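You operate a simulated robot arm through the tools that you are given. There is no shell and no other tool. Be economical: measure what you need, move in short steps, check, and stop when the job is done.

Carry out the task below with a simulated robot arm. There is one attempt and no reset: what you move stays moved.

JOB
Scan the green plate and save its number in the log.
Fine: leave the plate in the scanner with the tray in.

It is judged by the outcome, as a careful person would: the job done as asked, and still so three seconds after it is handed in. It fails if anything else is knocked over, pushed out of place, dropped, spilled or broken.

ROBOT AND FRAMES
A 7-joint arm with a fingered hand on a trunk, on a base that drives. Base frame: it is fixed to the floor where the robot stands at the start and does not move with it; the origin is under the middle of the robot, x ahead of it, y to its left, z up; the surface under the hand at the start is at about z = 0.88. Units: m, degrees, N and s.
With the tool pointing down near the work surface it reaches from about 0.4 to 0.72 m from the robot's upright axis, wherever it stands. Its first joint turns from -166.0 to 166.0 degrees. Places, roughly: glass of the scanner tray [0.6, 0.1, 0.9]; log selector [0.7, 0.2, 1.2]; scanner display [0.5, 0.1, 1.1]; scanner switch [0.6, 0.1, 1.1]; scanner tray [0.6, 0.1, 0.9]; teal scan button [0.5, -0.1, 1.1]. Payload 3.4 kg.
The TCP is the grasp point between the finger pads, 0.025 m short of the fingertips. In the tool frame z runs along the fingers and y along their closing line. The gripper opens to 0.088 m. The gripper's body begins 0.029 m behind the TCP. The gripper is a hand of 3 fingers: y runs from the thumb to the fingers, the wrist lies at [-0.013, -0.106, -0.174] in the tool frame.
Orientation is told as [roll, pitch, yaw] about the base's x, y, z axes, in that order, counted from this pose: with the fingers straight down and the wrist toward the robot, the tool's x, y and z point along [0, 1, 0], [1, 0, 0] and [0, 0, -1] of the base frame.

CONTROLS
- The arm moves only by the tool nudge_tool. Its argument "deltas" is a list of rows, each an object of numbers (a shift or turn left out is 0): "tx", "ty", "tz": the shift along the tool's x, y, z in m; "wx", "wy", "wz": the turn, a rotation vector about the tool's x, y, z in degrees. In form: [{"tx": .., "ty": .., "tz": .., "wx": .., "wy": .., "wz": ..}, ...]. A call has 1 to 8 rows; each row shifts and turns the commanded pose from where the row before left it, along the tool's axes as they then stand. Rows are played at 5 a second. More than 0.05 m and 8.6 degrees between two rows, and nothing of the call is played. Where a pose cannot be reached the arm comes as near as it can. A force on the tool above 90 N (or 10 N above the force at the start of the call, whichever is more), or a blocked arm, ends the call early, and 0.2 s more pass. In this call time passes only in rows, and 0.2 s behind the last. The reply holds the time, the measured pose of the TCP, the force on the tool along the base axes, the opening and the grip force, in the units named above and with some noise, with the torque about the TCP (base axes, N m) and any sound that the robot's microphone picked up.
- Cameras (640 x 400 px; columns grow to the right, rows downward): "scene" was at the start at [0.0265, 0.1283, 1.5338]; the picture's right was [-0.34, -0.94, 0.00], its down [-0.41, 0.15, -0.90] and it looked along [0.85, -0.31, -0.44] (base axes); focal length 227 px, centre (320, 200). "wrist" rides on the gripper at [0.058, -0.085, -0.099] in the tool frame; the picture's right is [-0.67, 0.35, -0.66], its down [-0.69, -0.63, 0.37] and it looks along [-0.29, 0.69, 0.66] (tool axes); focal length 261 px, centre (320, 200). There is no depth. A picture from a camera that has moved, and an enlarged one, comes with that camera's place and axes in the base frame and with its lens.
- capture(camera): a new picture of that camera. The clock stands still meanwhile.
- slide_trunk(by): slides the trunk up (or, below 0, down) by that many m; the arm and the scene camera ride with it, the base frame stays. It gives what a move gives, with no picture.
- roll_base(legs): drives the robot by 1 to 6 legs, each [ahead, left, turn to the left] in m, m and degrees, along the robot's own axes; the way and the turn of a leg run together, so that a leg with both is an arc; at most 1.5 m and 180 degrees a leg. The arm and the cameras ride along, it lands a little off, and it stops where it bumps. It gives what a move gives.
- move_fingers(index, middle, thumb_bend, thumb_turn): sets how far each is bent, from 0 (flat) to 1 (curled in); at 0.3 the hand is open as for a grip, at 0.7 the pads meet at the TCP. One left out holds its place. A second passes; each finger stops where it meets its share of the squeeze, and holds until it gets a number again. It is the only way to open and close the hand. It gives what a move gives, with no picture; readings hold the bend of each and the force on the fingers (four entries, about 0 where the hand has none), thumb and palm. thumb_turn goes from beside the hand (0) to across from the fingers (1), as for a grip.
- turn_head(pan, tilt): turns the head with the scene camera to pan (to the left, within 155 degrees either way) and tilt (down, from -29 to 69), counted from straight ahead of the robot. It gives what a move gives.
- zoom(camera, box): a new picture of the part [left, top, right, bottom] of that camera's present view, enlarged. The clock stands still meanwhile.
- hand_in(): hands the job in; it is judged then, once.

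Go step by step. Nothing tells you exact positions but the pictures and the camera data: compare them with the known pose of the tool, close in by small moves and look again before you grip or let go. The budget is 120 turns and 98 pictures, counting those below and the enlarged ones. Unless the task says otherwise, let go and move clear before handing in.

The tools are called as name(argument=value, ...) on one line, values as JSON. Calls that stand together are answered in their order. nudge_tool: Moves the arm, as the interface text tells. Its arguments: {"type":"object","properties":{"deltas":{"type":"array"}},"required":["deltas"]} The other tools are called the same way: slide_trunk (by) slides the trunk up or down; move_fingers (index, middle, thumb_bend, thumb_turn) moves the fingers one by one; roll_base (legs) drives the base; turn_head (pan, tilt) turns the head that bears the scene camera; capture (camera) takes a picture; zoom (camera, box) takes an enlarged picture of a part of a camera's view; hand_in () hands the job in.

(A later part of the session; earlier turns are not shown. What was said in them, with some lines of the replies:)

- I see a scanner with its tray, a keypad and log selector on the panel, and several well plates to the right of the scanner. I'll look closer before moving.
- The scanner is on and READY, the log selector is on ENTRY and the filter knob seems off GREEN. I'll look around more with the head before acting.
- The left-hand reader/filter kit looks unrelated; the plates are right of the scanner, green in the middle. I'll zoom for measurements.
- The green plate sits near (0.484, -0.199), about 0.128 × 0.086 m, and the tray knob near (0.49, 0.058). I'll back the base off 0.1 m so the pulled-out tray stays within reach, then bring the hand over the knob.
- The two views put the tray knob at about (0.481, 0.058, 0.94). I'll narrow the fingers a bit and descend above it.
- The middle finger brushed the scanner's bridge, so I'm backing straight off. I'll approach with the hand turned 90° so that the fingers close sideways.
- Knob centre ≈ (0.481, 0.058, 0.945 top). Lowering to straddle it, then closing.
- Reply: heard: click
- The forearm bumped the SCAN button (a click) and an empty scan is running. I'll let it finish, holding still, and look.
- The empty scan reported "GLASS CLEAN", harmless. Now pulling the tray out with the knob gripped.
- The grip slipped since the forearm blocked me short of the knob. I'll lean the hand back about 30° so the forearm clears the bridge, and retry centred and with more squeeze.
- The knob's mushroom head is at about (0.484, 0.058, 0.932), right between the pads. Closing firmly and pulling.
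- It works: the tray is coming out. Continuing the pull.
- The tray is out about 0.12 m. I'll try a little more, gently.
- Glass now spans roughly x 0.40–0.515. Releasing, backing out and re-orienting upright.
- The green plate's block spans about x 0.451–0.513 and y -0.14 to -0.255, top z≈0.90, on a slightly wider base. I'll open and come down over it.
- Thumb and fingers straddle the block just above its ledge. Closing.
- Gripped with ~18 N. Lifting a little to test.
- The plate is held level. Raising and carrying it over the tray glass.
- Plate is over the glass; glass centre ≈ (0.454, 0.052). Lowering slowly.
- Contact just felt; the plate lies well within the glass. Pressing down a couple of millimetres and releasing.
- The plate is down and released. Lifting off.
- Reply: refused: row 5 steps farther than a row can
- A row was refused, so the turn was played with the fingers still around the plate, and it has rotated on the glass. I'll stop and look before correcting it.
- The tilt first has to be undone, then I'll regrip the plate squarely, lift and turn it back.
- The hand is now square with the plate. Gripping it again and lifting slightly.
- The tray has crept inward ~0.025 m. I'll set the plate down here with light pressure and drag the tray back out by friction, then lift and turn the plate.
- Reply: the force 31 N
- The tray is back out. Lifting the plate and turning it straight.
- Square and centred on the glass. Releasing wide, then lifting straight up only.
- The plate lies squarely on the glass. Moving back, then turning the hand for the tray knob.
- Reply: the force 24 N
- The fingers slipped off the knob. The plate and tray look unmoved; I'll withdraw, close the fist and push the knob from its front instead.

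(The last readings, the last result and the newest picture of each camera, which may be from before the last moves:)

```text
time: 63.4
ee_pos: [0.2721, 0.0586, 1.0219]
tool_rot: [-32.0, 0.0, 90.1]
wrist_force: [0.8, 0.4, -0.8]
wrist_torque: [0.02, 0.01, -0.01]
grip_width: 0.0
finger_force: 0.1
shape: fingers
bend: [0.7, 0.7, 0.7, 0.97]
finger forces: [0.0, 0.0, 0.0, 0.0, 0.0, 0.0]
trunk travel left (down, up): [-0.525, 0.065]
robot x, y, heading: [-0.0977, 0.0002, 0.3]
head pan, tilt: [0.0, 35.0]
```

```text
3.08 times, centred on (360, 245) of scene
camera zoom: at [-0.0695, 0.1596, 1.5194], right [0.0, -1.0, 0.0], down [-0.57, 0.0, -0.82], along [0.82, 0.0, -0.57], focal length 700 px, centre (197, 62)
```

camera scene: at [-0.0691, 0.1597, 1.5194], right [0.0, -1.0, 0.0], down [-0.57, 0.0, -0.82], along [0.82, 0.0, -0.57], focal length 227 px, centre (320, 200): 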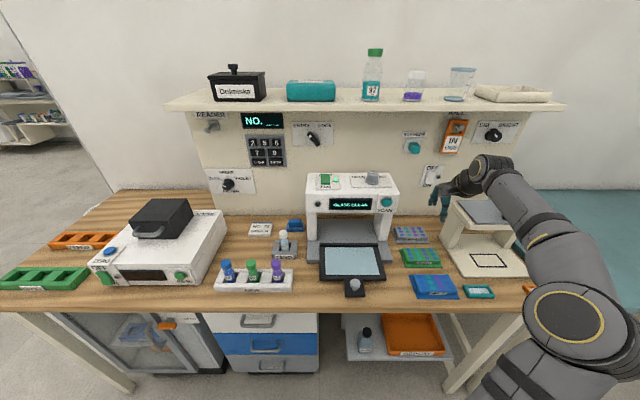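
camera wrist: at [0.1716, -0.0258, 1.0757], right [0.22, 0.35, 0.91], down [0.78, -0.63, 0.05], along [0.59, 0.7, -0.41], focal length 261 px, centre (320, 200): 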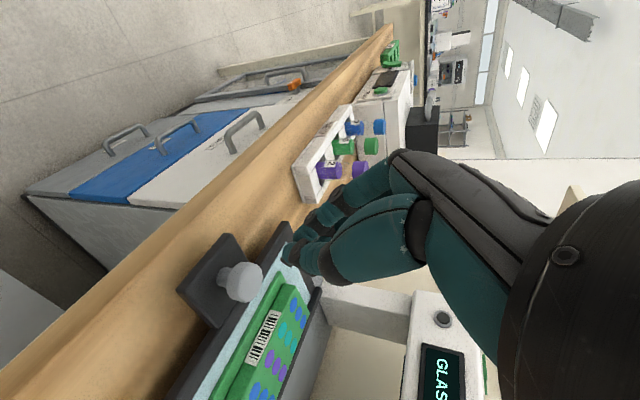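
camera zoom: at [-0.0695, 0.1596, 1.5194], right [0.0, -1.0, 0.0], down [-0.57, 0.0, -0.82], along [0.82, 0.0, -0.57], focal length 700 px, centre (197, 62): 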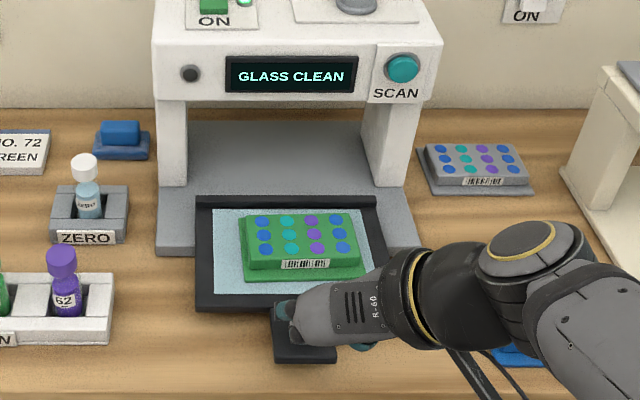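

nudge_tool(deltas=[{"tz": 0.03, "tx": 0.011}, {"tz": 0.03, "tx": 0.011}, {"tz": 0.016, "tx": 0.01}])

nudge_tool(deltas=[{"tx": -0.017, "tz": 0.0106}, {"tx": -0.017, "tz": 0.0106}, {"tx": -0.017, "tz": 0.0106}, {"tx": -0.017, "tz": 0.0106}])

zoom(camera="scene", box=[290, 180, 430, 310])

capture(camera="wrist")

```text
time: 64.2
ee_pos: [0.2831, 0.0581, 0.9389]
tool_rot: [-32.1, 0.1, 90.1]
wrist_force: [0.2, -0.4, 0.0]
wrist_torque: [0.0, 0.01, 0.04]
grip_width: 0.0001
finger_force: 0.0
shape: fingers
bend: [0.7, 0.7, 0.7, 0.97]
finger forces: [0.1, 0.0, 0.0, 0.0, 0.0, 0.1]
trunk travel left (down, up): [-0.525, 0.065]
robot x, y, heading: [-0.0978, 0.002, 0.2]
head pan, tilt: [0.0, 35.0]
```

```text
time: 65.2
ee_pos: [0.363, 0.0562, 0.9395]
tool_rot: [-32.0, 0.1, 90.2]
wrist_force: [-0.2, -0.6, -0.2]
wrist_torque: [-0.02, 0.0, 0.02]
grip_width: 0.0
finger_force: 0.0
shape: fingers
bend: [0.7, 0.7, 0.7, 0.97]
finger forces: [0.0, 0.0, 0.0, 0.0, 0.1, 0.0]
trunk travel left (down, up): [-0.525, 0.065]
robot x, y, heading: [-0.0954, -0.0021, 0.2]
head pan, tilt: [0.0, 35.0]
```

```text
3.08 times, centred on (360, 245) of scene
camera zoom: at [-0.069, 0.1595, 1.5194], right [0.0, -1.0, 0.0], down [-0.57, 0.0, -0.82], along [0.82, 0.0, -0.57], focal length 700 px, centre (197, 62)
```

zoom: 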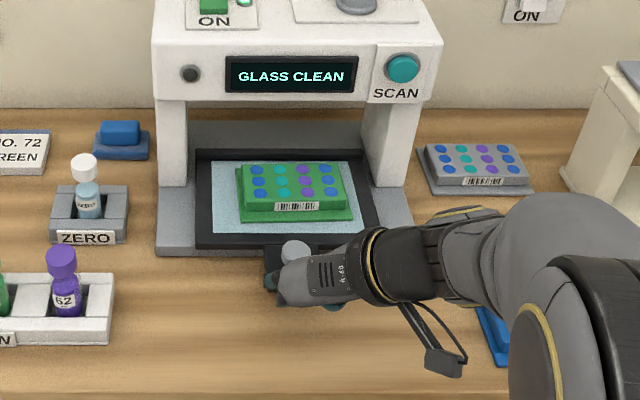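

```text
29 pictures are left
camera wrist: at [0.2632, -0.0284, 0.9943], right [0.22, 0.35, 0.91], down [0.78, -0.63, 0.05], along [0.59, 0.7, -0.41], focal length 261 px, centre (320, 200)
```

wrist: 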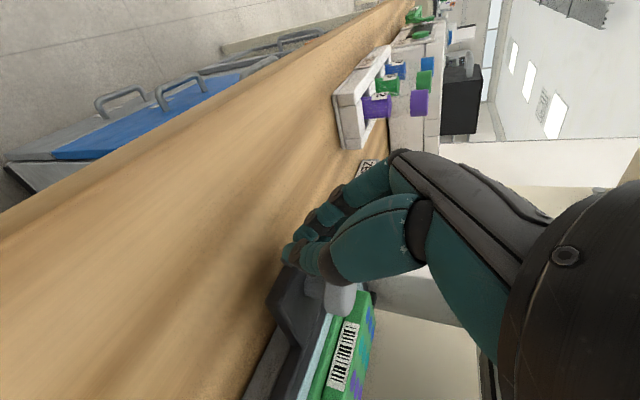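

The tray slides in well with the plate. Continuing gently.

nudge_tool(deltas=[{"tx": -0.0085, "tz": 0.0053}, {"tx": -0.0085, "tz": 0.0053}, {"tx": -0.0085, "tz": 0.0053}, {"tx": -0.0085, "tz": 0.0053}, {"tx": -0.0085, "tz": 0.0053}, {"tx": -0.0085, "tz": 0.0053}])

zoom(camera="scene", box=[290, 180, 430, 310])

```text
time: 66.6
ee_pos: [0.4229, 0.0568, 0.9403]
tool_rot: [-32.1, 0.0, 90.2]
wrist_force: [-0.2, -0.4, -0.7]
wrist_torque: [0.01, 0.0, -0.01]
grip_width: 0.0
finger_force: 0.0
shape: fingers
bend: [0.7, 0.7, 0.7, 0.98]
finger forces: [0.0, 0.1, 0.0, 0.0, 0.1, 0.0]
trunk travel left (down, up): [-0.525, 0.065]
robot x, y, heading: [-0.0987, 0.0012, 0.0]
head pan, tilt: [0.0, 35.0]
```

```text
3.08 times, centred on (360, 245) of scene
camera zoom: at [-0.0692, 0.1596, 1.5194], right [0.0, -1.0, 0.0], down [-0.57, 0.0, -0.82], along [0.82, 0.0, -0.57], focal length 700 px, centre (197, 62)
```

zoom: 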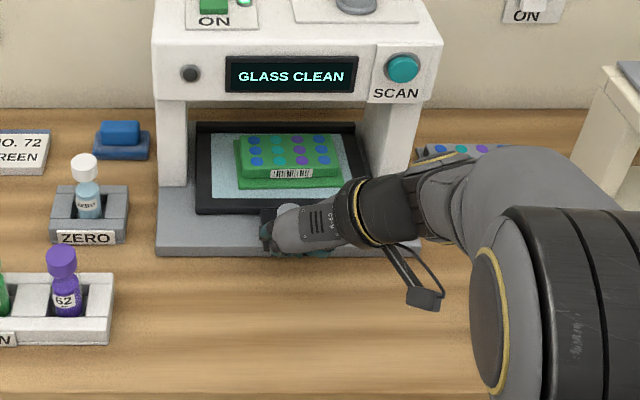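

nudge_tool(deltas=[{"tx": -0.0068, "tz": 0.0042}, {"tx": -0.0068, "tz": 0.0042}, {"tx": -0.0068, "tz": 0.0042}, {"tx": -0.0068, "tz": 0.0042}])

zoom(camera="scene", box=[290, 180, 430, 310])

```text
time: 67.6
ee_pos: [0.4498, 0.0569, 0.9429]
tool_rot: [-32.0, -0.2, 90.2]
wrist_force: [-37.5, -3.9, 6.8]
wrist_torque: [-0.42, 0.7, -0.01]
grip_width: 0.0
finger_force: 24.9
shape: fingers
bend: [0.7, 0.69, 0.7, 0.95]
finger forces: [4.4, 19.9, 0.0, 0.0, 24.9, 0.0]
trunk travel left (down, up): [-0.525, 0.065]
robot x, y, heading: [-0.0972, 0.0018, 0.0]
head pan, tilt: [0.0, 35.0]
```

```text
3.08 times, centred on (360, 245) of scene
camera zoom: at [-0.0768, 0.1587, 1.5198], right [0.0, -1.0, 0.0], down [-0.57, 0.0, -0.82], along [0.82, 0.0, -0.57], focal length 700 px, centre (197, 62)
```

zoom: 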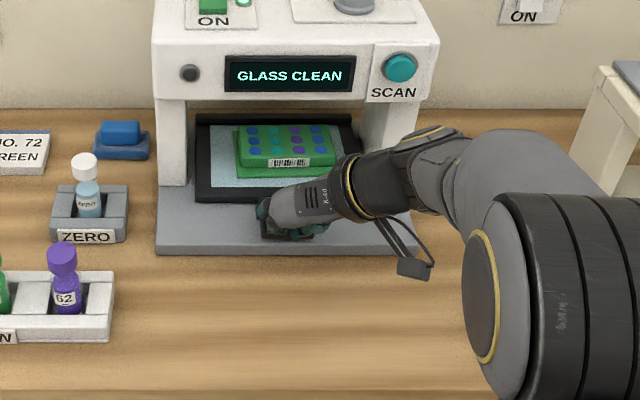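

The tray is home (firm stop). Backing off, then moving to the SCAN button, which I triangulate at about (0.52, -0.052, 1.103).

nudge_tool(deltas=[{"tx": 0.0255, "tz": -0.016}, {"tx": 0.0255, "tz": -0.016}, {"tx": 0.0085, "tz": -0.0053}, {"tx": -0.0225, "tz": -0.036}, {"tx": -0.0225, "tz": -0.036}, {"tx": -0.0225, "tz": -0.036}, {"tx": -0.0225, "tz": -0.036}])

nudge_tool(deltas=[{"ty": -0.037}, {"ty": -0.037}, {"ty": -0.035}, {"tx": -0.017, "tz": 0.0106}, {"tx": -0.017, "tz": 0.0106}])

zoom(camera="scene", box=[290, 160, 430, 280])

capture(camera="wrist")

```text
time: 69.2
ee_pos: [0.3846, 0.0546, 1.1103]
tool_rot: [-32.0, 0.0, 90.1]
wrist_force: [1.1, -0.2, -0.5]
wrist_torque: [-0.02, 0.01, -0.01]
grip_width: 0.0
finger_force: 0.0
shape: fingers
bend: [0.7, 0.7, 0.7, 0.97]
finger forces: [0.1, 0.0, 0.0, 0.0, 0.1, 0.0]
trunk travel left (down, up): [-0.525, 0.065]
robot x, y, heading: [-0.1002, -0.0003, -0.0]
head pan, tilt: [0.0, 35.0]
```

```text
time: 70.4
ee_pos: [0.4271, -0.0524, 1.1104]
tool_rot: [-32.1, 0.0, 90.1]
wrist_force: [-0.5, -0.9, -0.1]
wrist_torque: [-0.01, 0.0, -0.02]
grip_width: 0.0
finger_force: 0.0
shape: fingers
bend: [0.7, 0.7, 0.7, 0.97]
finger forces: [0.0, 0.0, 0.0, 0.0, 0.0, 0.0]
trunk travel left (down, up): [-0.525, 0.065]
robot x, y, heading: [-0.1011, 0.0009, -0.0]
head pan, tilt: [0.0, 35.0]
```

```text
3.33 times, centred on (360, 220) of scene
camera zoom: at [-0.0691, 0.1596, 1.5194], right [0.0, -1.0, 0.0], down [-0.57, 0.0, -0.82], along [0.82, 0.0, -0.57], focal length 758 px, centre (187, 133)
```

zoom: 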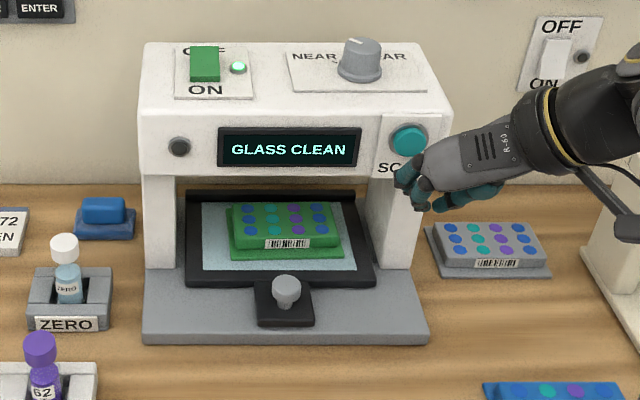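

```text
25 pictures are left
camera wrist: at [0.3263, -0.1372, 1.1656], right [0.22, 0.35, 0.91], down [0.78, -0.63, 0.05], along [0.59, 0.7, -0.41], focal length 261 px, centre (320, 200)
```

wrist: 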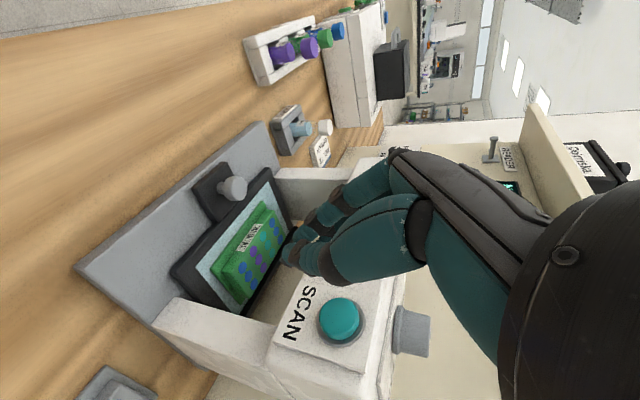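

Button confirmed at (0.516, -0.050, 1.103). Advancing the fist to press it.

nudge_tool(deltas=[{"tx": -0.0212, "tz": 0.0132, "ty": 0.002}, {"tx": -0.0212, "tz": 0.0132}, {"tx": -0.0068, "tz": 0.0042}, {"tx": -0.0068, "tz": 0.0042}, {"tx": -0.0068, "tz": 0.0042}])

zoom(camera="scene", box=[290, 160, 430, 280])

```text
time: 71.6
ee_pos: [0.4933, -0.0486, 1.112]
tool_rot: [-31.8, -0.1, 90.2]
wrist_force: [-36.7, 3.5, -7.9]
wrist_torque: [0.03, 0.7, 0.2]
grip_width: 0.0004
finger_force: 18.0
shape: fingers
bend: [0.7, 0.71, 0.7, 0.97]
finger forces: [0.0, 36.6, 0.0, 0.0, 0.1, 0.0]
trunk travel left (down, up): [-0.525, 0.065]
robot x, y, heading: [-0.0952, -0.002, 0.1]
head pan, tilt: [0.0, 35.0]
heard: click
```

```text
3.33 times, centred on (360, 220) of scene
camera zoom: at [-0.0762, 0.1601, 1.5193], right [0.0, -1.0, 0.0], down [-0.57, 0.0, -0.82], along [0.82, 0.0, -0.57], focal length 758 px, centre (187, 133)
```

zoom: 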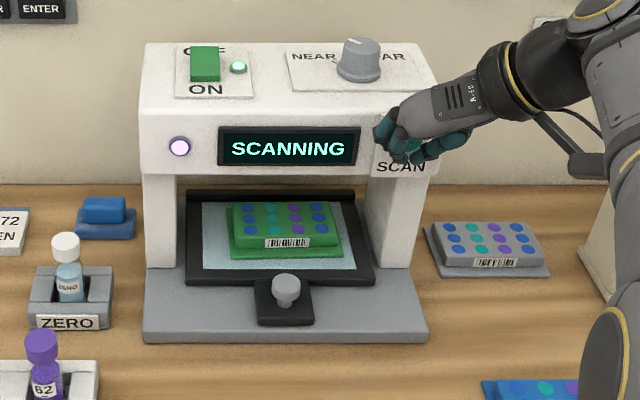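

Scanning. Backing off and waiting for the result.

nudge_tool(deltas=[{"tx": 0.017, "tz": -0.0106}, {"tx": 0.0255, "tz": -0.016}, {"tx": 0.0255, "tz": -0.016}, {}, {}, {}, {}, {}])

zoom(camera="scene", box=[290, 160, 430, 280])

```text
time: 73.4
ee_pos: [0.4194, -0.0507, 1.1107]
tool_rot: [-32.0, 0.0, 90.0]
wrist_force: [0.8, -1.2, -0.6]
wrist_torque: [0.02, 0.01, -0.01]
grip_width: 0.0
finger_force: 0.1
shape: fingers
bend: [0.7, 0.7, 0.7, 0.97]
finger forces: [0.1, 0.1, 0.0, 0.1, 0.0, 0.0]
trunk travel left (down, up): [-0.525, 0.065]
robot x, y, heading: [-0.096, 0.0019, 0.2]
head pan, tilt: [0.0, 35.0]
```

```text
3.33 times, centred on (360, 220) of scene
camera zoom: at [-0.0695, 0.1596, 1.5194], right [0.0, -1.0, 0.0], down [-0.57, 0.0, -0.82], along [0.82, 0.0, -0.57], focal length 758 px, centre (187, 133)
```

zoom: 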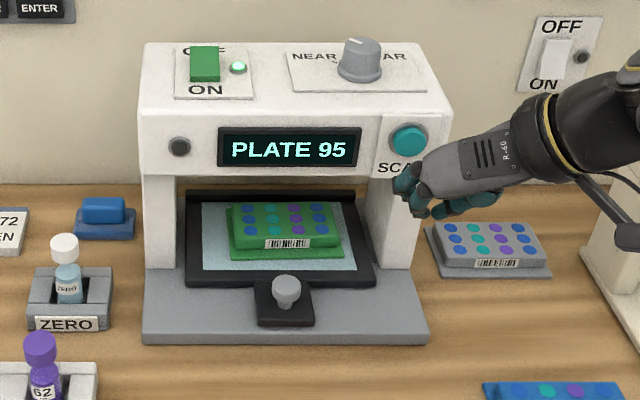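

The display reads PLATE 95. Next: the log keypad at roughly (0.70, 0.33, 1.19). I'll retract and raise the hand, then reposition the base left.

nudge_tool(deltas=[{"tx": 0.028, "tz": -0.018}, {"tx": 0.028, "tz": -0.018}, {"tx": 0.028, "tz": -0.018}, {"tx": -0.02, "tz": -0.032}, {"tx": -0.02, "tz": -0.032}, {"tx": -0.02, "tz": -0.032}])

roll_base(legs=[[0, 0.25, 0]])

move_fingers(index=0.95, middle=0.6, thumb_bend=0.7)

capture(camera="scene")

capture(camera="wrist")

```text
time: 74.8
ee_pos: [0.3177, -0.0494, 1.2252]
tool_rot: [-32.0, 0.0, 90.0]
wrist_force: [-0.5, 0.5, -0.2]
wrist_torque: [0.05, -0.02, 0.01]
grip_width: 0.0
finger_force: 0.0
shape: fingers
bend: [0.7, 0.7, 0.7, 0.97]
finger forces: [0.0, 0.0, 0.0, 0.0, 0.0, 0.0]
trunk travel left (down, up): [-0.525, 0.065]
robot x, y, heading: [-0.0983, -0.0011, 0.3]
head pan, tilt: [0.0, 35.0]
```

```text
time: 76.6
ee_pos: [0.3172, 0.1959, 1.2246]
tool_rot: [-32.1, 0.1, 90.1]
wrist_force: [-0.2, -0.7, -0.1]
wrist_torque: [-0.04, 0.0, -0.06]
grip_width: 0.0002
finger_force: 0.1
shape: fingers
bend: [0.7, 0.7, 0.7, 0.97]
finger forces: [0.1, 0.1, 0.0, 0.1, 0.0, 0.0]
trunk travel left (down, up): [-0.525, 0.065]
robot x, y, heading: [-0.0971, 0.2469, 0.3]
head pan, tilt: [0.0, 35.0]
```

```text
time: 77.6
ee_pos: [0.3173, 0.1944, 1.2258]
tool_rot: [-32.0, 0.0, 90.1]
wrist_force: [0.5, -0.4, -0.3]
wrist_torque: [-0.03, 0.03, -0.01]
grip_width: 0.0287
finger_force: 0.2
shape: fingers
bend: [0.95, 0.6, 0.69, 0.97]
finger forces: [0.0, 0.0, 0.1, 0.1, 0.0, 0.1]
trunk travel left (down, up): [-0.525, 0.065]
robot x, y, heading: [-0.0976, 0.2427, -0.0]
head pan, tilt: [0.0, 35.0]
```

```text
22 pictures are left
camera scene: at [-0.07, 0.4042, 1.5194], right [0.0, -1.0, 0.0], down [-0.57, 0.0, -0.82], along [0.82, 0.0, -0.57], focal length 227 px, centre (320, 200)
```

scene: 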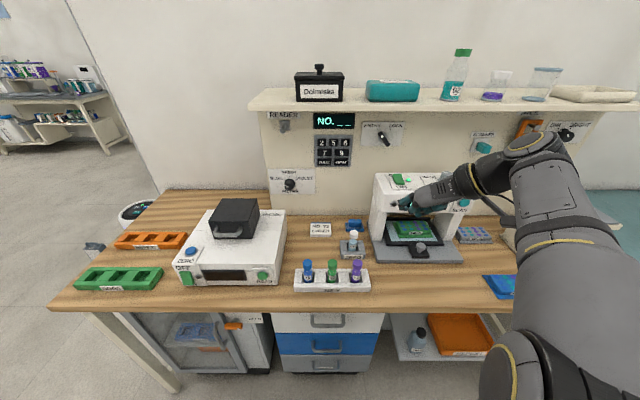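

```text
21 pictures are left
camera wrist: at [0.2169, 0.1107, 1.2789], right [0.22, 0.35, 0.91], down [0.78, -0.63, 0.05], along [0.59, 0.7, -0.41], focal length 261 px, centre (320, 200)
```

wrist: 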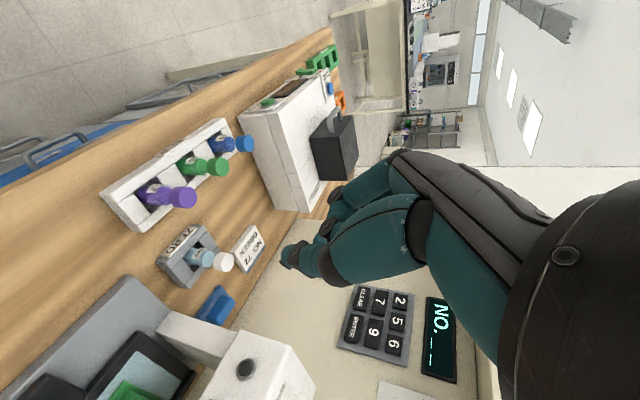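

zoom(camera="scene", box=[300, 105, 370, 175])

zoom(camera="wrist", box=[270, 230, 470, 390])

```text
5.71 times, centred on (335, 140) of scene
camera zoom: at [-0.07, 0.4042, 1.5194], right [0.0, -1.0, 0.0], down [-0.57, 0.0, -0.82], along [0.82, 0.0, -0.57], focal length 1299 px, centre (234, 543)
```

zoom: 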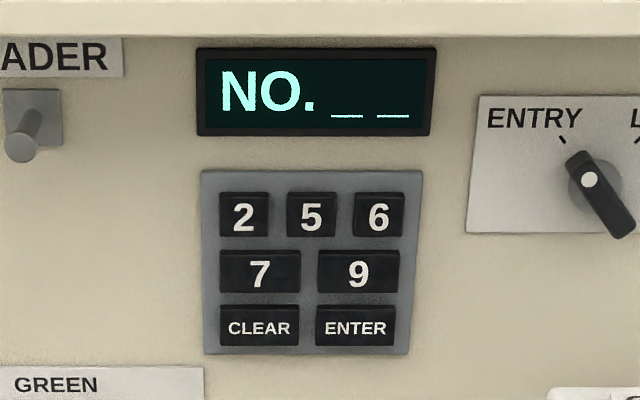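

```text
2.50 times, centred on (370, 310) of wrist
camera zoom: at [0.2169, 0.1107, 1.2789], right [0.22, 0.35, 0.91], down [0.78, -0.63, 0.05], along [0.59, 0.7, -0.41], focal length 652 px, centre (195, -75)
```

zoom: 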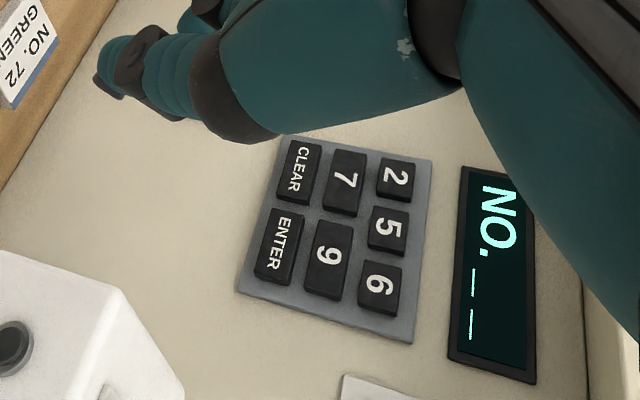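

Keys located: "9" (0.705, 0.325, 1.187), "5" (0.705, 0.356, 1.225), ENTER (0.705, 0.325, 1.152). I'll lean the hand further so the finger points forward, then close in.

nudge_tool(deltas=[{"tx": -0.034, "tz": 0.021}, {"tx": -0.034, "tz": 0.021}, {"wy": -8}, {"wy": -8}, {"wy": -8}, {"wy": -8}, {"wy": -6}])

roll_base(legs=[[0.1, 0.08, 0]])

capture(camera="scene")

capture(camera="wrist")

```text
time: 79.2
ee_pos: [0.3959, 0.1959, 1.2262]
tool_rot: [-70.1, 0.0, 90.0]
wrist_force: [0.0, -0.7, -0.4]
wrist_torque: [0.0, 0.0, 0.01]
grip_width: 0.0293
finger_force: 0.1
shape: fingers
bend: [0.95, 0.6, 0.69, 0.97]
finger forces: [0.1, 0.0, 0.0, 0.0, 0.0, 0.1]
trunk travel left (down, up): [-0.525, 0.065]
robot x, y, heading: [-0.099, 0.2467, 0.2]
head pan, tilt: [0.0, 35.0]
```

```text
time: 80.4
ee_pos: [0.4995, 0.2763, 1.2251]
tool_rot: [-69.9, 0.0, 90.1]
wrist_force: [1.0, 0.3, -0.9]
wrist_torque: [0.04, 0.02, -0.01]
grip_width: 0.0293
finger_force: 0.0
shape: fingers
bend: [0.95, 0.6, 0.69, 0.97]
finger forces: [0.1, 0.0, 0.0, 0.0, 0.0, 0.1]
trunk travel left (down, up): [-0.525, 0.065]
robot x, y, heading: [0.0027, 0.3217, -0.1]
head pan, tilt: [0.0, 35.0]
```

```text
18 pictures are left
camera scene: at [0.0318, 0.484, 1.5193], right [0.0, -1.0, 0.0], down [-0.57, 0.0, -0.82], along [0.82, 0.0, -0.57], focal length 227 px, centre (320, 200)
```

scene: 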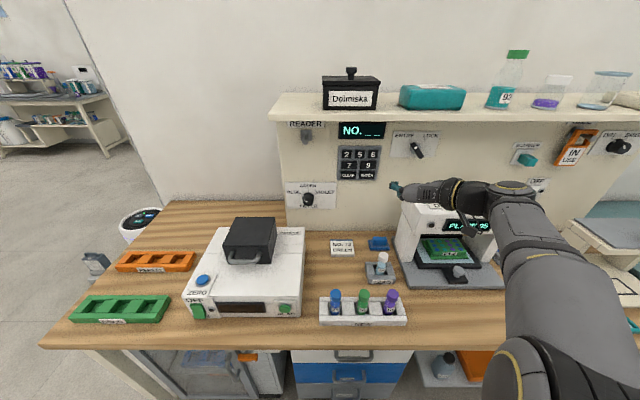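

```text
17 pictures are left
camera wrist: at [0.3868, 0.1906, 1.2056], right [-0.39, 0.35, 0.85], down [0.58, -0.63, 0.52], along [0.72, 0.7, 0.04], focal length 261 px, centre (320, 200)
```

wrist: 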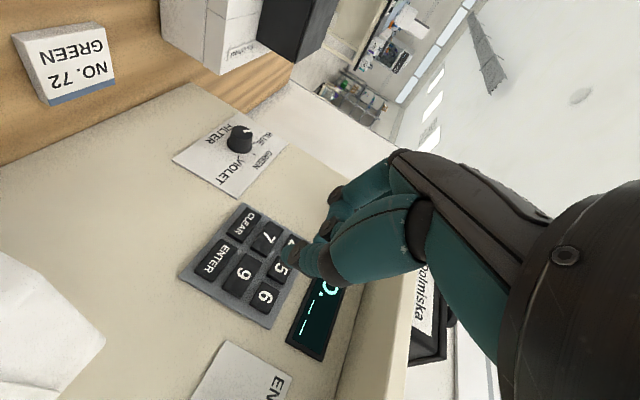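

move_fingers(index=0.95, middle=0.7, thumb_bend=0.7)

nudge_tool(deltas=[{"ty": 0.025, "tx": -0.004, "tz": 0.03}, {"ty": 0.024, "tx": -0.004, "tz": 0.03}, {"tx": -0.0035, "tz": 0.04}, {"tx": -0.0035, "tz": 0.043}])

zoom(camera="scene", box=[310, 110, 430, 210])

zoom(camera="wrist", box=[180, 150, 400, 320])

```text
time: 81.4
ee_pos: [0.4973, 0.2752, 1.2247]
tool_rot: [-70.0, 0.1, 90.0]
wrist_force: [-0.3, -0.4, 0.0]
wrist_torque: [0.0, -0.03, -0.03]
grip_width: 0.0292
finger_force: 0.0
shape: fingers
bend: [0.95, 0.7, 0.69, 0.97]
finger forces: [0.1, 0.0, 0.0, 0.1, 0.0, 0.0]
trunk travel left (down, up): [-0.525, 0.065]
robot x, y, heading: [0.0017, 0.3227, -0.1]
head pan, tilt: [0.0, 35.0]
```

```text
time: 82.4
ee_pos: [0.6372, 0.3237, 1.1906]
tool_rot: [-70.0, 0.0, 90.1]
wrist_force: [-0.3, -0.3, 0.2]
wrist_torque: [0.01, 0.02, 0.02]
grip_width: 0.0293
finger_force: 0.1
shape: fingers
bend: [0.95, 0.7, 0.69, 0.97]
finger forces: [0.0, 0.0, 0.0, 0.0, 0.1, 0.0]
trunk travel left (down, up): [-0.525, 0.065]
robot x, y, heading: [0.0004, 0.3231, -0.1]
head pan, tilt: [0.0, 35.0]
```

```text
4.00 times, centred on (370, 160) of scene
camera zoom: at [0.0319, 0.4833, 1.5194], right [0.0, -1.0, 0.0], down [-0.57, 0.0, -0.82], along [0.82, 0.0, -0.57], focal length 910 px, centre (120, 360)
```

zoom: 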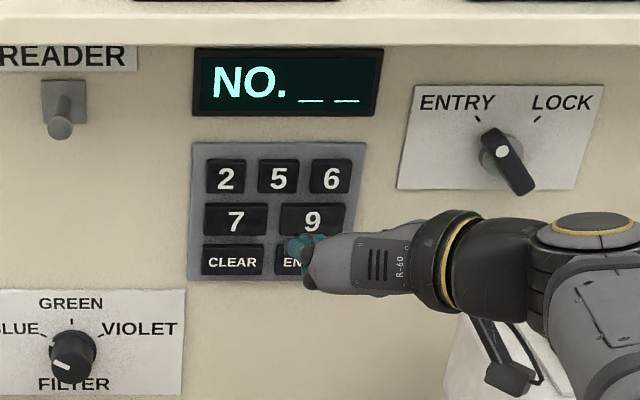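

```text
2.35 times, centred on (290, 235) of wrist
camera zoom: at [0.5263, 0.2383, 1.1706], right [-0.39, 0.35, 0.85], down [0.58, -0.63, 0.52], along [0.72, 0.7, 0.04], focal length 613 px, centre (391, 118)
```

zoom: 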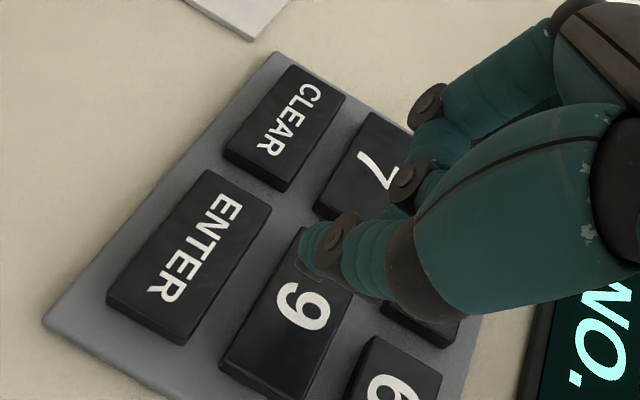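

The fingertip is just in front of and slightly below the "9". Raising 9 mm and pressing straight in.

nudge_tool(deltas=[{"tx": -0.0085, "tz": -0.003}, {"tx": -0.0085, "tz": 0.0235}, {"tx": -0.002, "tz": 0.0056}, {"tx": -0.002, "tz": 0.0056}])

zoom(camera="scene", box=[310, 110, 430, 210])

```text
time: 83.4
ee_pos: [0.675, 0.3243, 1.1994]
tool_rot: [-70.0, 0.1, 90.0]
wrist_force: [0.4, -0.4, 0.2]
wrist_torque: [0.0, -0.02, 0.02]
grip_width: 0.0291
finger_force: 0.0
shape: fingers
bend: [0.95, 0.7, 0.69, 0.97]
finger forces: [0.0, 0.0, 0.1, 0.0, 0.1, 0.1]
trunk travel left (down, up): [-0.525, 0.065]
robot x, y, heading: [0.0026, 0.325, 0.1]
head pan, tilt: [0.0, 35.0]
```

```text
4.00 times, centred on (370, 160) of scene
camera zoom: at [0.0311, 0.4835, 1.5194], right [0.0, -1.0, 0.0], down [-0.57, 0.0, -0.82], along [0.82, 0.0, -0.57], focal length 910 px, centre (120, 360)
```

zoom: 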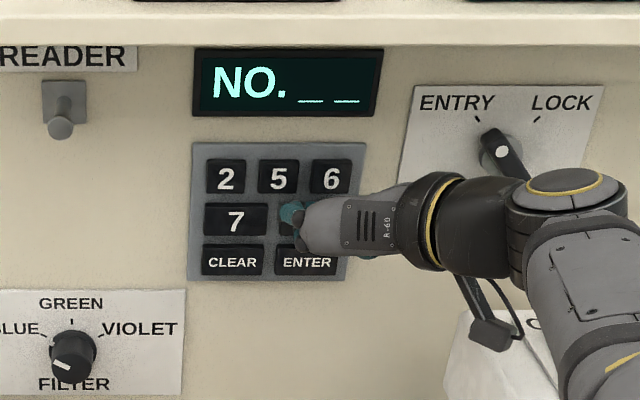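

nudge_tool(deltas=[{"tx": -0.0014, "tz": 0.0038, "ty": -0.006}, {"tx": -0.0014, "tz": 0.0038}, {"tx": -0.0014, "tz": 0.0038}])

```text
time: 84.2
ee_pos: [0.6861, 0.32, 1.2011]
tool_rot: [-70.1, 0.1, 90.3]
wrist_force: [-5.2, 1.6, 0.8]
wrist_torque: [0.02, 0.0, 0.01]
grip_width: 0.0293
finger_force: 2.4
shape: fingers
bend: [0.95, 0.71, 0.69, 0.97]
finger forces: [0.0, 5.5, 0.0, 0.1, 0.1, 0.0]
trunk travel left (down, up): [-0.525, 0.065]
robot x, y, heading: [0.0013, 0.3264, -0.0]
head pan, tilt: [0.0, 35.0]
heard: click
```

A click from the middle finger. Backing off to check the display.

nudge_tool(deltas=[{"tx": 0.007, "tz": -0.019}, {"tx": 0.007, "tz": -0.019}])

zoom(camera="scene", box=[310, 110, 430, 210])

```text
time: 84.8
ee_pos: [0.648, 0.3192, 1.1991]
tool_rot: [-70.0, 0.0, 90.1]
wrist_force: [-0.7, 0.4, -0.4]
wrist_torque: [-0.01, -0.05, -0.03]
grip_width: 0.0292
finger_force: 0.0
shape: fingers
bend: [0.95, 0.7, 0.69, 0.97]
finger forces: [0.1, 0.0, 0.0, 0.0, 0.0, 0.0]
trunk travel left (down, up): [-0.525, 0.065]
robot x, y, heading: [0.0013, 0.3236, -0.1]
head pan, tilt: [0.0, 35.0]
```

```text
4.00 times, centred on (370, 160) of scene
camera zoom: at [0.0309, 0.4835, 1.5194], right [0.0, -1.0, 0.0], down [-0.57, 0.0, -0.82], along [0.82, 0.0, -0.57], focal length 910 px, centre (120, 360)
```

zoom: 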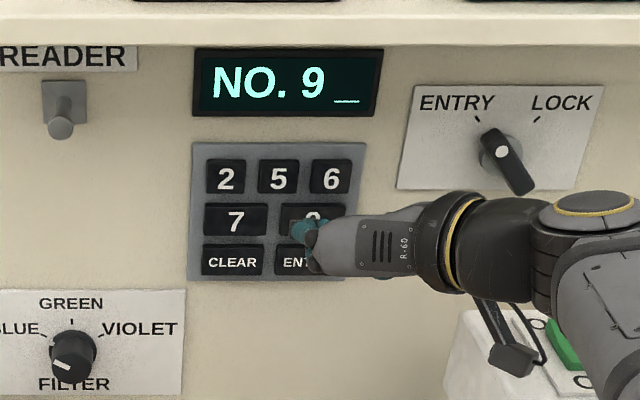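

"9" registered. The contact point is about 22 mm left of the TCP, so I'll aim for "5" accordingly.

nudge_tool(deltas=[{"tx": -0.0118, "tz": -0.0043, "ty": 0.0085}, {"tx": -0.0118, "tz": -0.0043, "ty": 0.0085}, {"tx": -0.0085, "tz": 0.0235}])

zoom(camera="scene", box=[310, 110, 430, 210])

```text
time: 85.6
ee_pos: [0.6722, 0.335, 1.2224]
tool_rot: [-69.9, 0.0, 90.1]
wrist_force: [-0.3, -1.3, 0.5]
wrist_torque: [0.02, -0.01, -0.01]
grip_width: 0.0291
finger_force: 0.0
shape: fingers
bend: [0.95, 0.7, 0.69, 0.97]
finger forces: [0.0, 0.0, 0.0, 0.0, 0.0, 0.0]
trunk travel left (down, up): [-0.525, 0.065]
robot x, y, heading: [0.0034, 0.3226, -0.1]
head pan, tilt: [0.0, 35.0]
```

```text
4.00 times, centred on (370, 160) of scene
camera zoom: at [0.0317, 0.4834, 1.5194], right [0.0, -1.0, 0.0], down [-0.57, 0.0, -0.82], along [0.82, 0.0, -0.57], focal length 910 px, centre (120, 360)
```

zoom: 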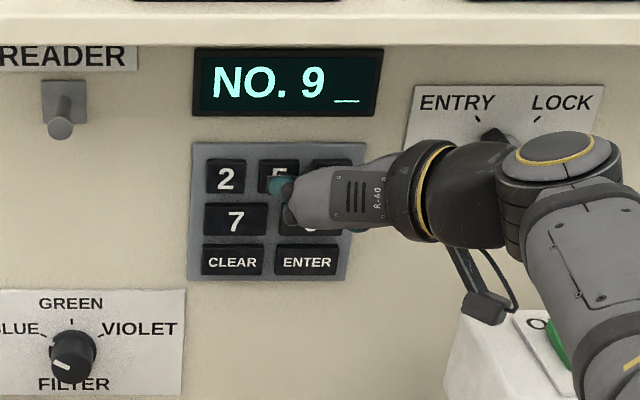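

The fingertip covers "5". Pressing.

nudge_tool(deltas=[{"tx": -0.003, "tz": 0.0053}, {"tx": -0.0016, "tz": 0.0043}, {"tx": -0.0014, "tz": 0.0038}])

```text
time: 86.4
ee_pos: [0.6852, 0.3353, 1.2257]
tool_rot: [-70.1, 0.0, 90.2]
wrist_force: [-6.5, 0.2, -0.9]
wrist_torque: [-0.02, -0.01, 0.0]
grip_width: 0.029
finger_force: 3.4
shape: fingers
bend: [0.95, 0.71, 0.7, 0.97]
finger forces: [0.1, 4.4, 0.0, 0.1, 1.5, 0.0]
trunk travel left (down, up): [-0.525, 0.065]
robot x, y, heading: [0.0024, 0.3248, -0.1]
head pan, tilt: [0.0, 35.0]
heard: click, click
```

Two clicks; checking the display.

nudge_tool(deltas=[{"tx": 0.007, "tz": -0.019}, {"tx": 0.007, "tz": -0.019}])

zoom(camera="scene", box=[310, 110, 430, 210])

```text
time: 87.0
ee_pos: [0.6456, 0.3363, 1.2252]
tool_rot: [-70.1, 0.0, 90.1]
wrist_force: [-0.1, 0.2, 0.0]
wrist_torque: [0.01, -0.03, -0.03]
grip_width: 0.0292
finger_force: 0.1
shape: fingers
bend: [0.95, 0.7, 0.7, 0.97]
finger forces: [0.1, 0.0, 0.0, 0.0, 0.0, 0.0]
trunk travel left (down, up): [-0.525, 0.065]
robot x, y, heading: [0.0059, 0.3221, 0.2]
head pan, tilt: [0.0, 35.0]
```

```text
4.00 times, centred on (370, 160) of scene
camera zoom: at [0.0309, 0.4835, 1.5194], right [0.0, -1.0, 0.0], down [-0.57, 0.0, -0.82], along [0.82, 0.0, -0.57], focal length 910 px, centre (120, 360)
```

zoom: 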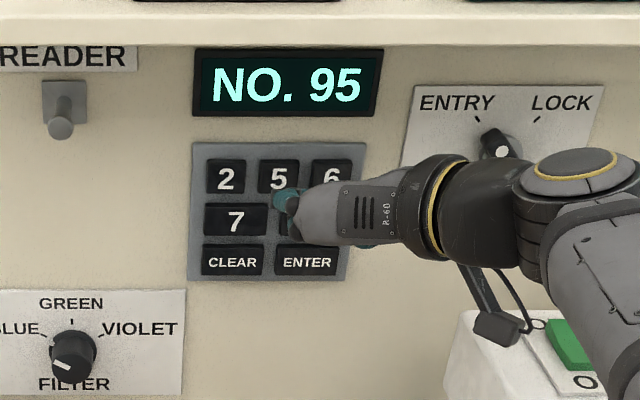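

The log shows NO. 95. Next is ENTER; I'll lean the hand up a bit so the wrist camera stays clear of the scanner, then go down.

nudge_tool(deltas=[{"wy": 7.5}, {"wy": 7.5}, {"ty": -0.013, "tx": 0.0287, "tz": 0.0201}, {"ty": -0.013, "tx": 0.0287, "tz": 0.0201}])

zoom(camera="scene", box=[310, 110, 450, 230])

zoom(camera="wrist", box=[180, 150, 400, 320])

```text
time: 88.0
ee_pos: [0.6468, 0.3094, 1.1556]
tool_rot: [-55.0, 0.0, 90.1]
wrist_force: [0.5, 0.0, 0.2]
wrist_torque: [0.0, -0.01, 0.01]
grip_width: 0.029
finger_force: 0.0
shape: fingers
bend: [0.95, 0.7, 0.7, 0.97]
finger forces: [0.1, 0.0, 0.0, 0.0, 0.0, 0.0]
trunk travel left (down, up): [-0.525, 0.065]
robot x, y, heading: [0.0051, 0.3267, 0.2]
head pan, tilt: [0.0, 35.0]
```

```text
3.33 times, centred on (380, 170) of scene
camera zoom: at [0.0312, 0.4832, 1.5195], right [0.0, -1.0, 0.0], down [-0.57, 0.0, -0.82], along [0.82, 0.0, -0.57], focal length 758 px, centre (120, 300)
```

zoom: 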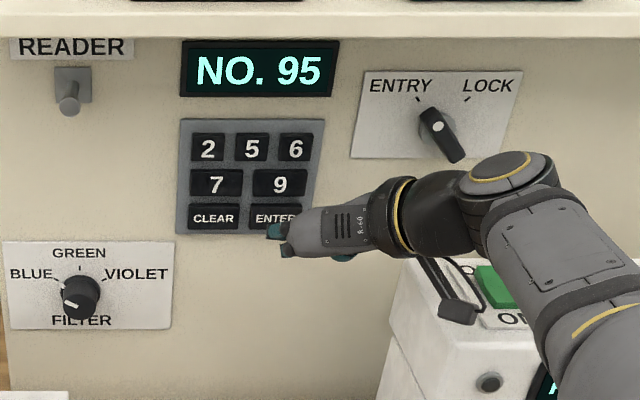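

```text
2.35 times, centred on (290, 235) of wrist
camera zoom: at [0.5329, 0.2245, 1.1655], right [-0.15, 0.35, 0.92], down [0.69, -0.63, 0.35], along [0.7, 0.7, -0.15], focal length 613 px, centre (391, 118)
```

zoom: 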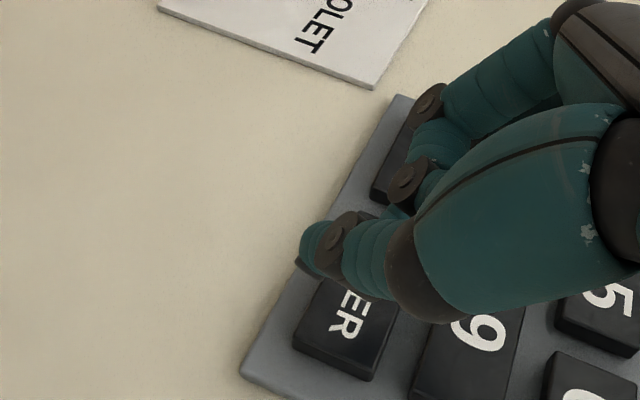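

Aligned with ENTER. Pressing straight in.

nudge_tool(deltas=[{"tx": -0.0102, "tz": 0.0222}, {"tx": -0.0046, "tz": 0.0066}, {"tx": -0.0029, "tz": 0.0041}])

```text
time: 88.8
ee_pos: [0.6815, 0.3119, 1.1521]
tool_rot: [-54.9, 0.0, 90.1]
wrist_force: [-1.0, 0.9, 0.1]
wrist_torque: [0.0, 0.0, -0.01]
grip_width: 0.0293
finger_force: 0.9
shape: fingers
bend: [0.95, 0.7, 0.7, 0.97]
finger forces: [0.0, 1.6, 0.0, 0.0, 0.0, 0.0]
trunk travel left (down, up): [-0.525, 0.065]
robot x, y, heading: [0.0018, 0.3307, 0.2]
head pan, tilt: [0.0, 35.0]
heard: click
```

Click. Backing off and reading the log.

nudge_tool(deltas=[{"tx": 0.015, "tz": -0.022}, {"tx": 0.023, "tz": -0.033}, {"tx": 0.023, "tz": -0.033}])

zoom(camera="scene", box=[310, 110, 450, 230])

```text
time: 89.6
ee_pos: [0.5766, 0.3114, 1.1511]
tool_rot: [-55.0, 0.1, 90.1]
wrist_force: [0.3, 0.6, -0.3]
wrist_torque: [0.02, 0.01, 0.01]
grip_width: 0.0291
finger_force: 0.1
shape: fingers
bend: [0.95, 0.7, 0.7, 0.97]
finger forces: [0.1, 0.0, 0.0, 0.0, 0.0, 0.1]
trunk travel left (down, up): [-0.525, 0.065]
robot x, y, heading: [0.0007, 0.3255, 0.2]
head pan, tilt: [0.0, 35.0]
```

```text
3.33 times, centred on (380, 170) of scene
camera zoom: at [0.0306, 0.4837, 1.5194], right [0.0, -1.0, 0.0], down [-0.57, 0.0, -0.82], along [0.82, 0.0, -0.57], focal length 758 px, centre (120, 300)
```

zoom: 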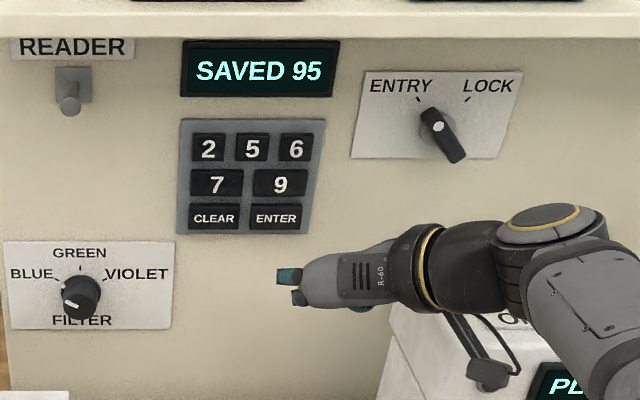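

The log shows SAVED 95. I'll move clear and check the whole bench.

nudge_tool(deltas=[{"tx": -0.0246, "tz": -0.0172}, {"tx": -0.0246, "tz": -0.0172}, {"tx": 0.023, "tz": -0.033}, {"tx": 0.023, "tz": -0.033}, {"tx": 0.023, "tz": -0.033}])

turn_head(pan=-20, tilt=35)

capture(camera="scene")

```text
time: 90.8
ee_pos: [0.4541, 0.3094, 1.212]
tool_rot: [-55.1, 0.0, 90.1]
wrist_force: [0.0, -0.8, 0.5]
wrist_torque: [0.01, 0.03, -0.01]
grip_width: 0.0292
finger_force: 0.0
shape: fingers
bend: [0.95, 0.7, 0.7, 0.97]
finger forces: [0.0, 0.0, 0.1, 0.0, 0.0, 0.1]
trunk travel left (down, up): [-0.525, 0.065]
robot x, y, heading: [0.003, 0.325, 0.1]
head pan, tilt: [0.0, 35.0]
```

```text
time: 91.7
ee_pos: [0.4547, 0.3097, 1.2123]
tool_rot: [-55.0, -0.1, 90.0]
wrist_force: [-0.1, -0.1, 0.5]
wrist_torque: [-0.02, 0.02, -0.02]
grip_width: 0.0291
finger_force: 0.0
shape: fingers
bend: [0.95, 0.7, 0.7, 0.97]
finger forces: [0.0, 0.0, 0.0, 0.0, 0.0, 0.0]
trunk travel left (down, up): [-0.525, 0.065]
robot x, y, heading: [0.0035, 0.3215, -0.1]
head pan, tilt: [-20.0, 35.0]
```

```text
7 pictures are left
camera scene: at [0.0259, 0.4534, 1.5194], right [-0.34, -0.94, 0.0], down [-0.54, 0.19, -0.82], along [0.77, -0.28, -0.57], focal length 227 px, centre (320, 200)
```

scene: 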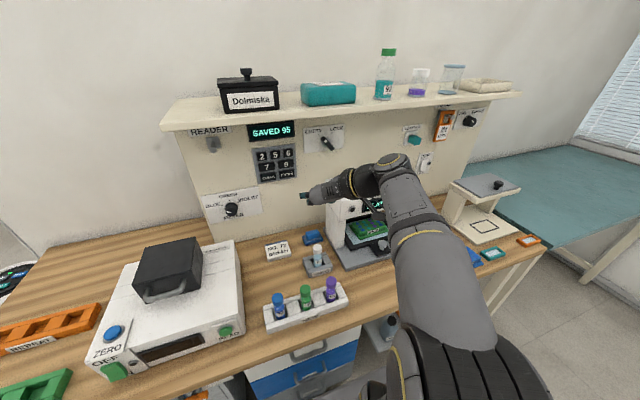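

All is in place: the plate is in the scanner with the tray in, the log shows SAVED 95, and the hand is clear. Handing in.

hand_in()

```text
The job is handed in.
```

I scanned the green plate and the scanner read "PLATE 95". I entered 95 at the keypad, and the log display shows "SAVED 95". The plate is in the scanner with the tray in, and the hand is clear.

A few contacts happened on the way, none with visible damage in the last pictures:
- **Accidental scan:** the forearm bumped SCAN before the plate was loaded, and that empty scan read "GLASS CLEAN".
- **Bridge touch:** a finger brushed the scanner's front early on.
- **Plate turned:** the plate rotated on the glass when a retreat move was refused. I lifted it and set it back square before scanning.
- **Extra key click:** I heard two clicks when pressing 5, but the display showed 95 before I pressed ENTER.
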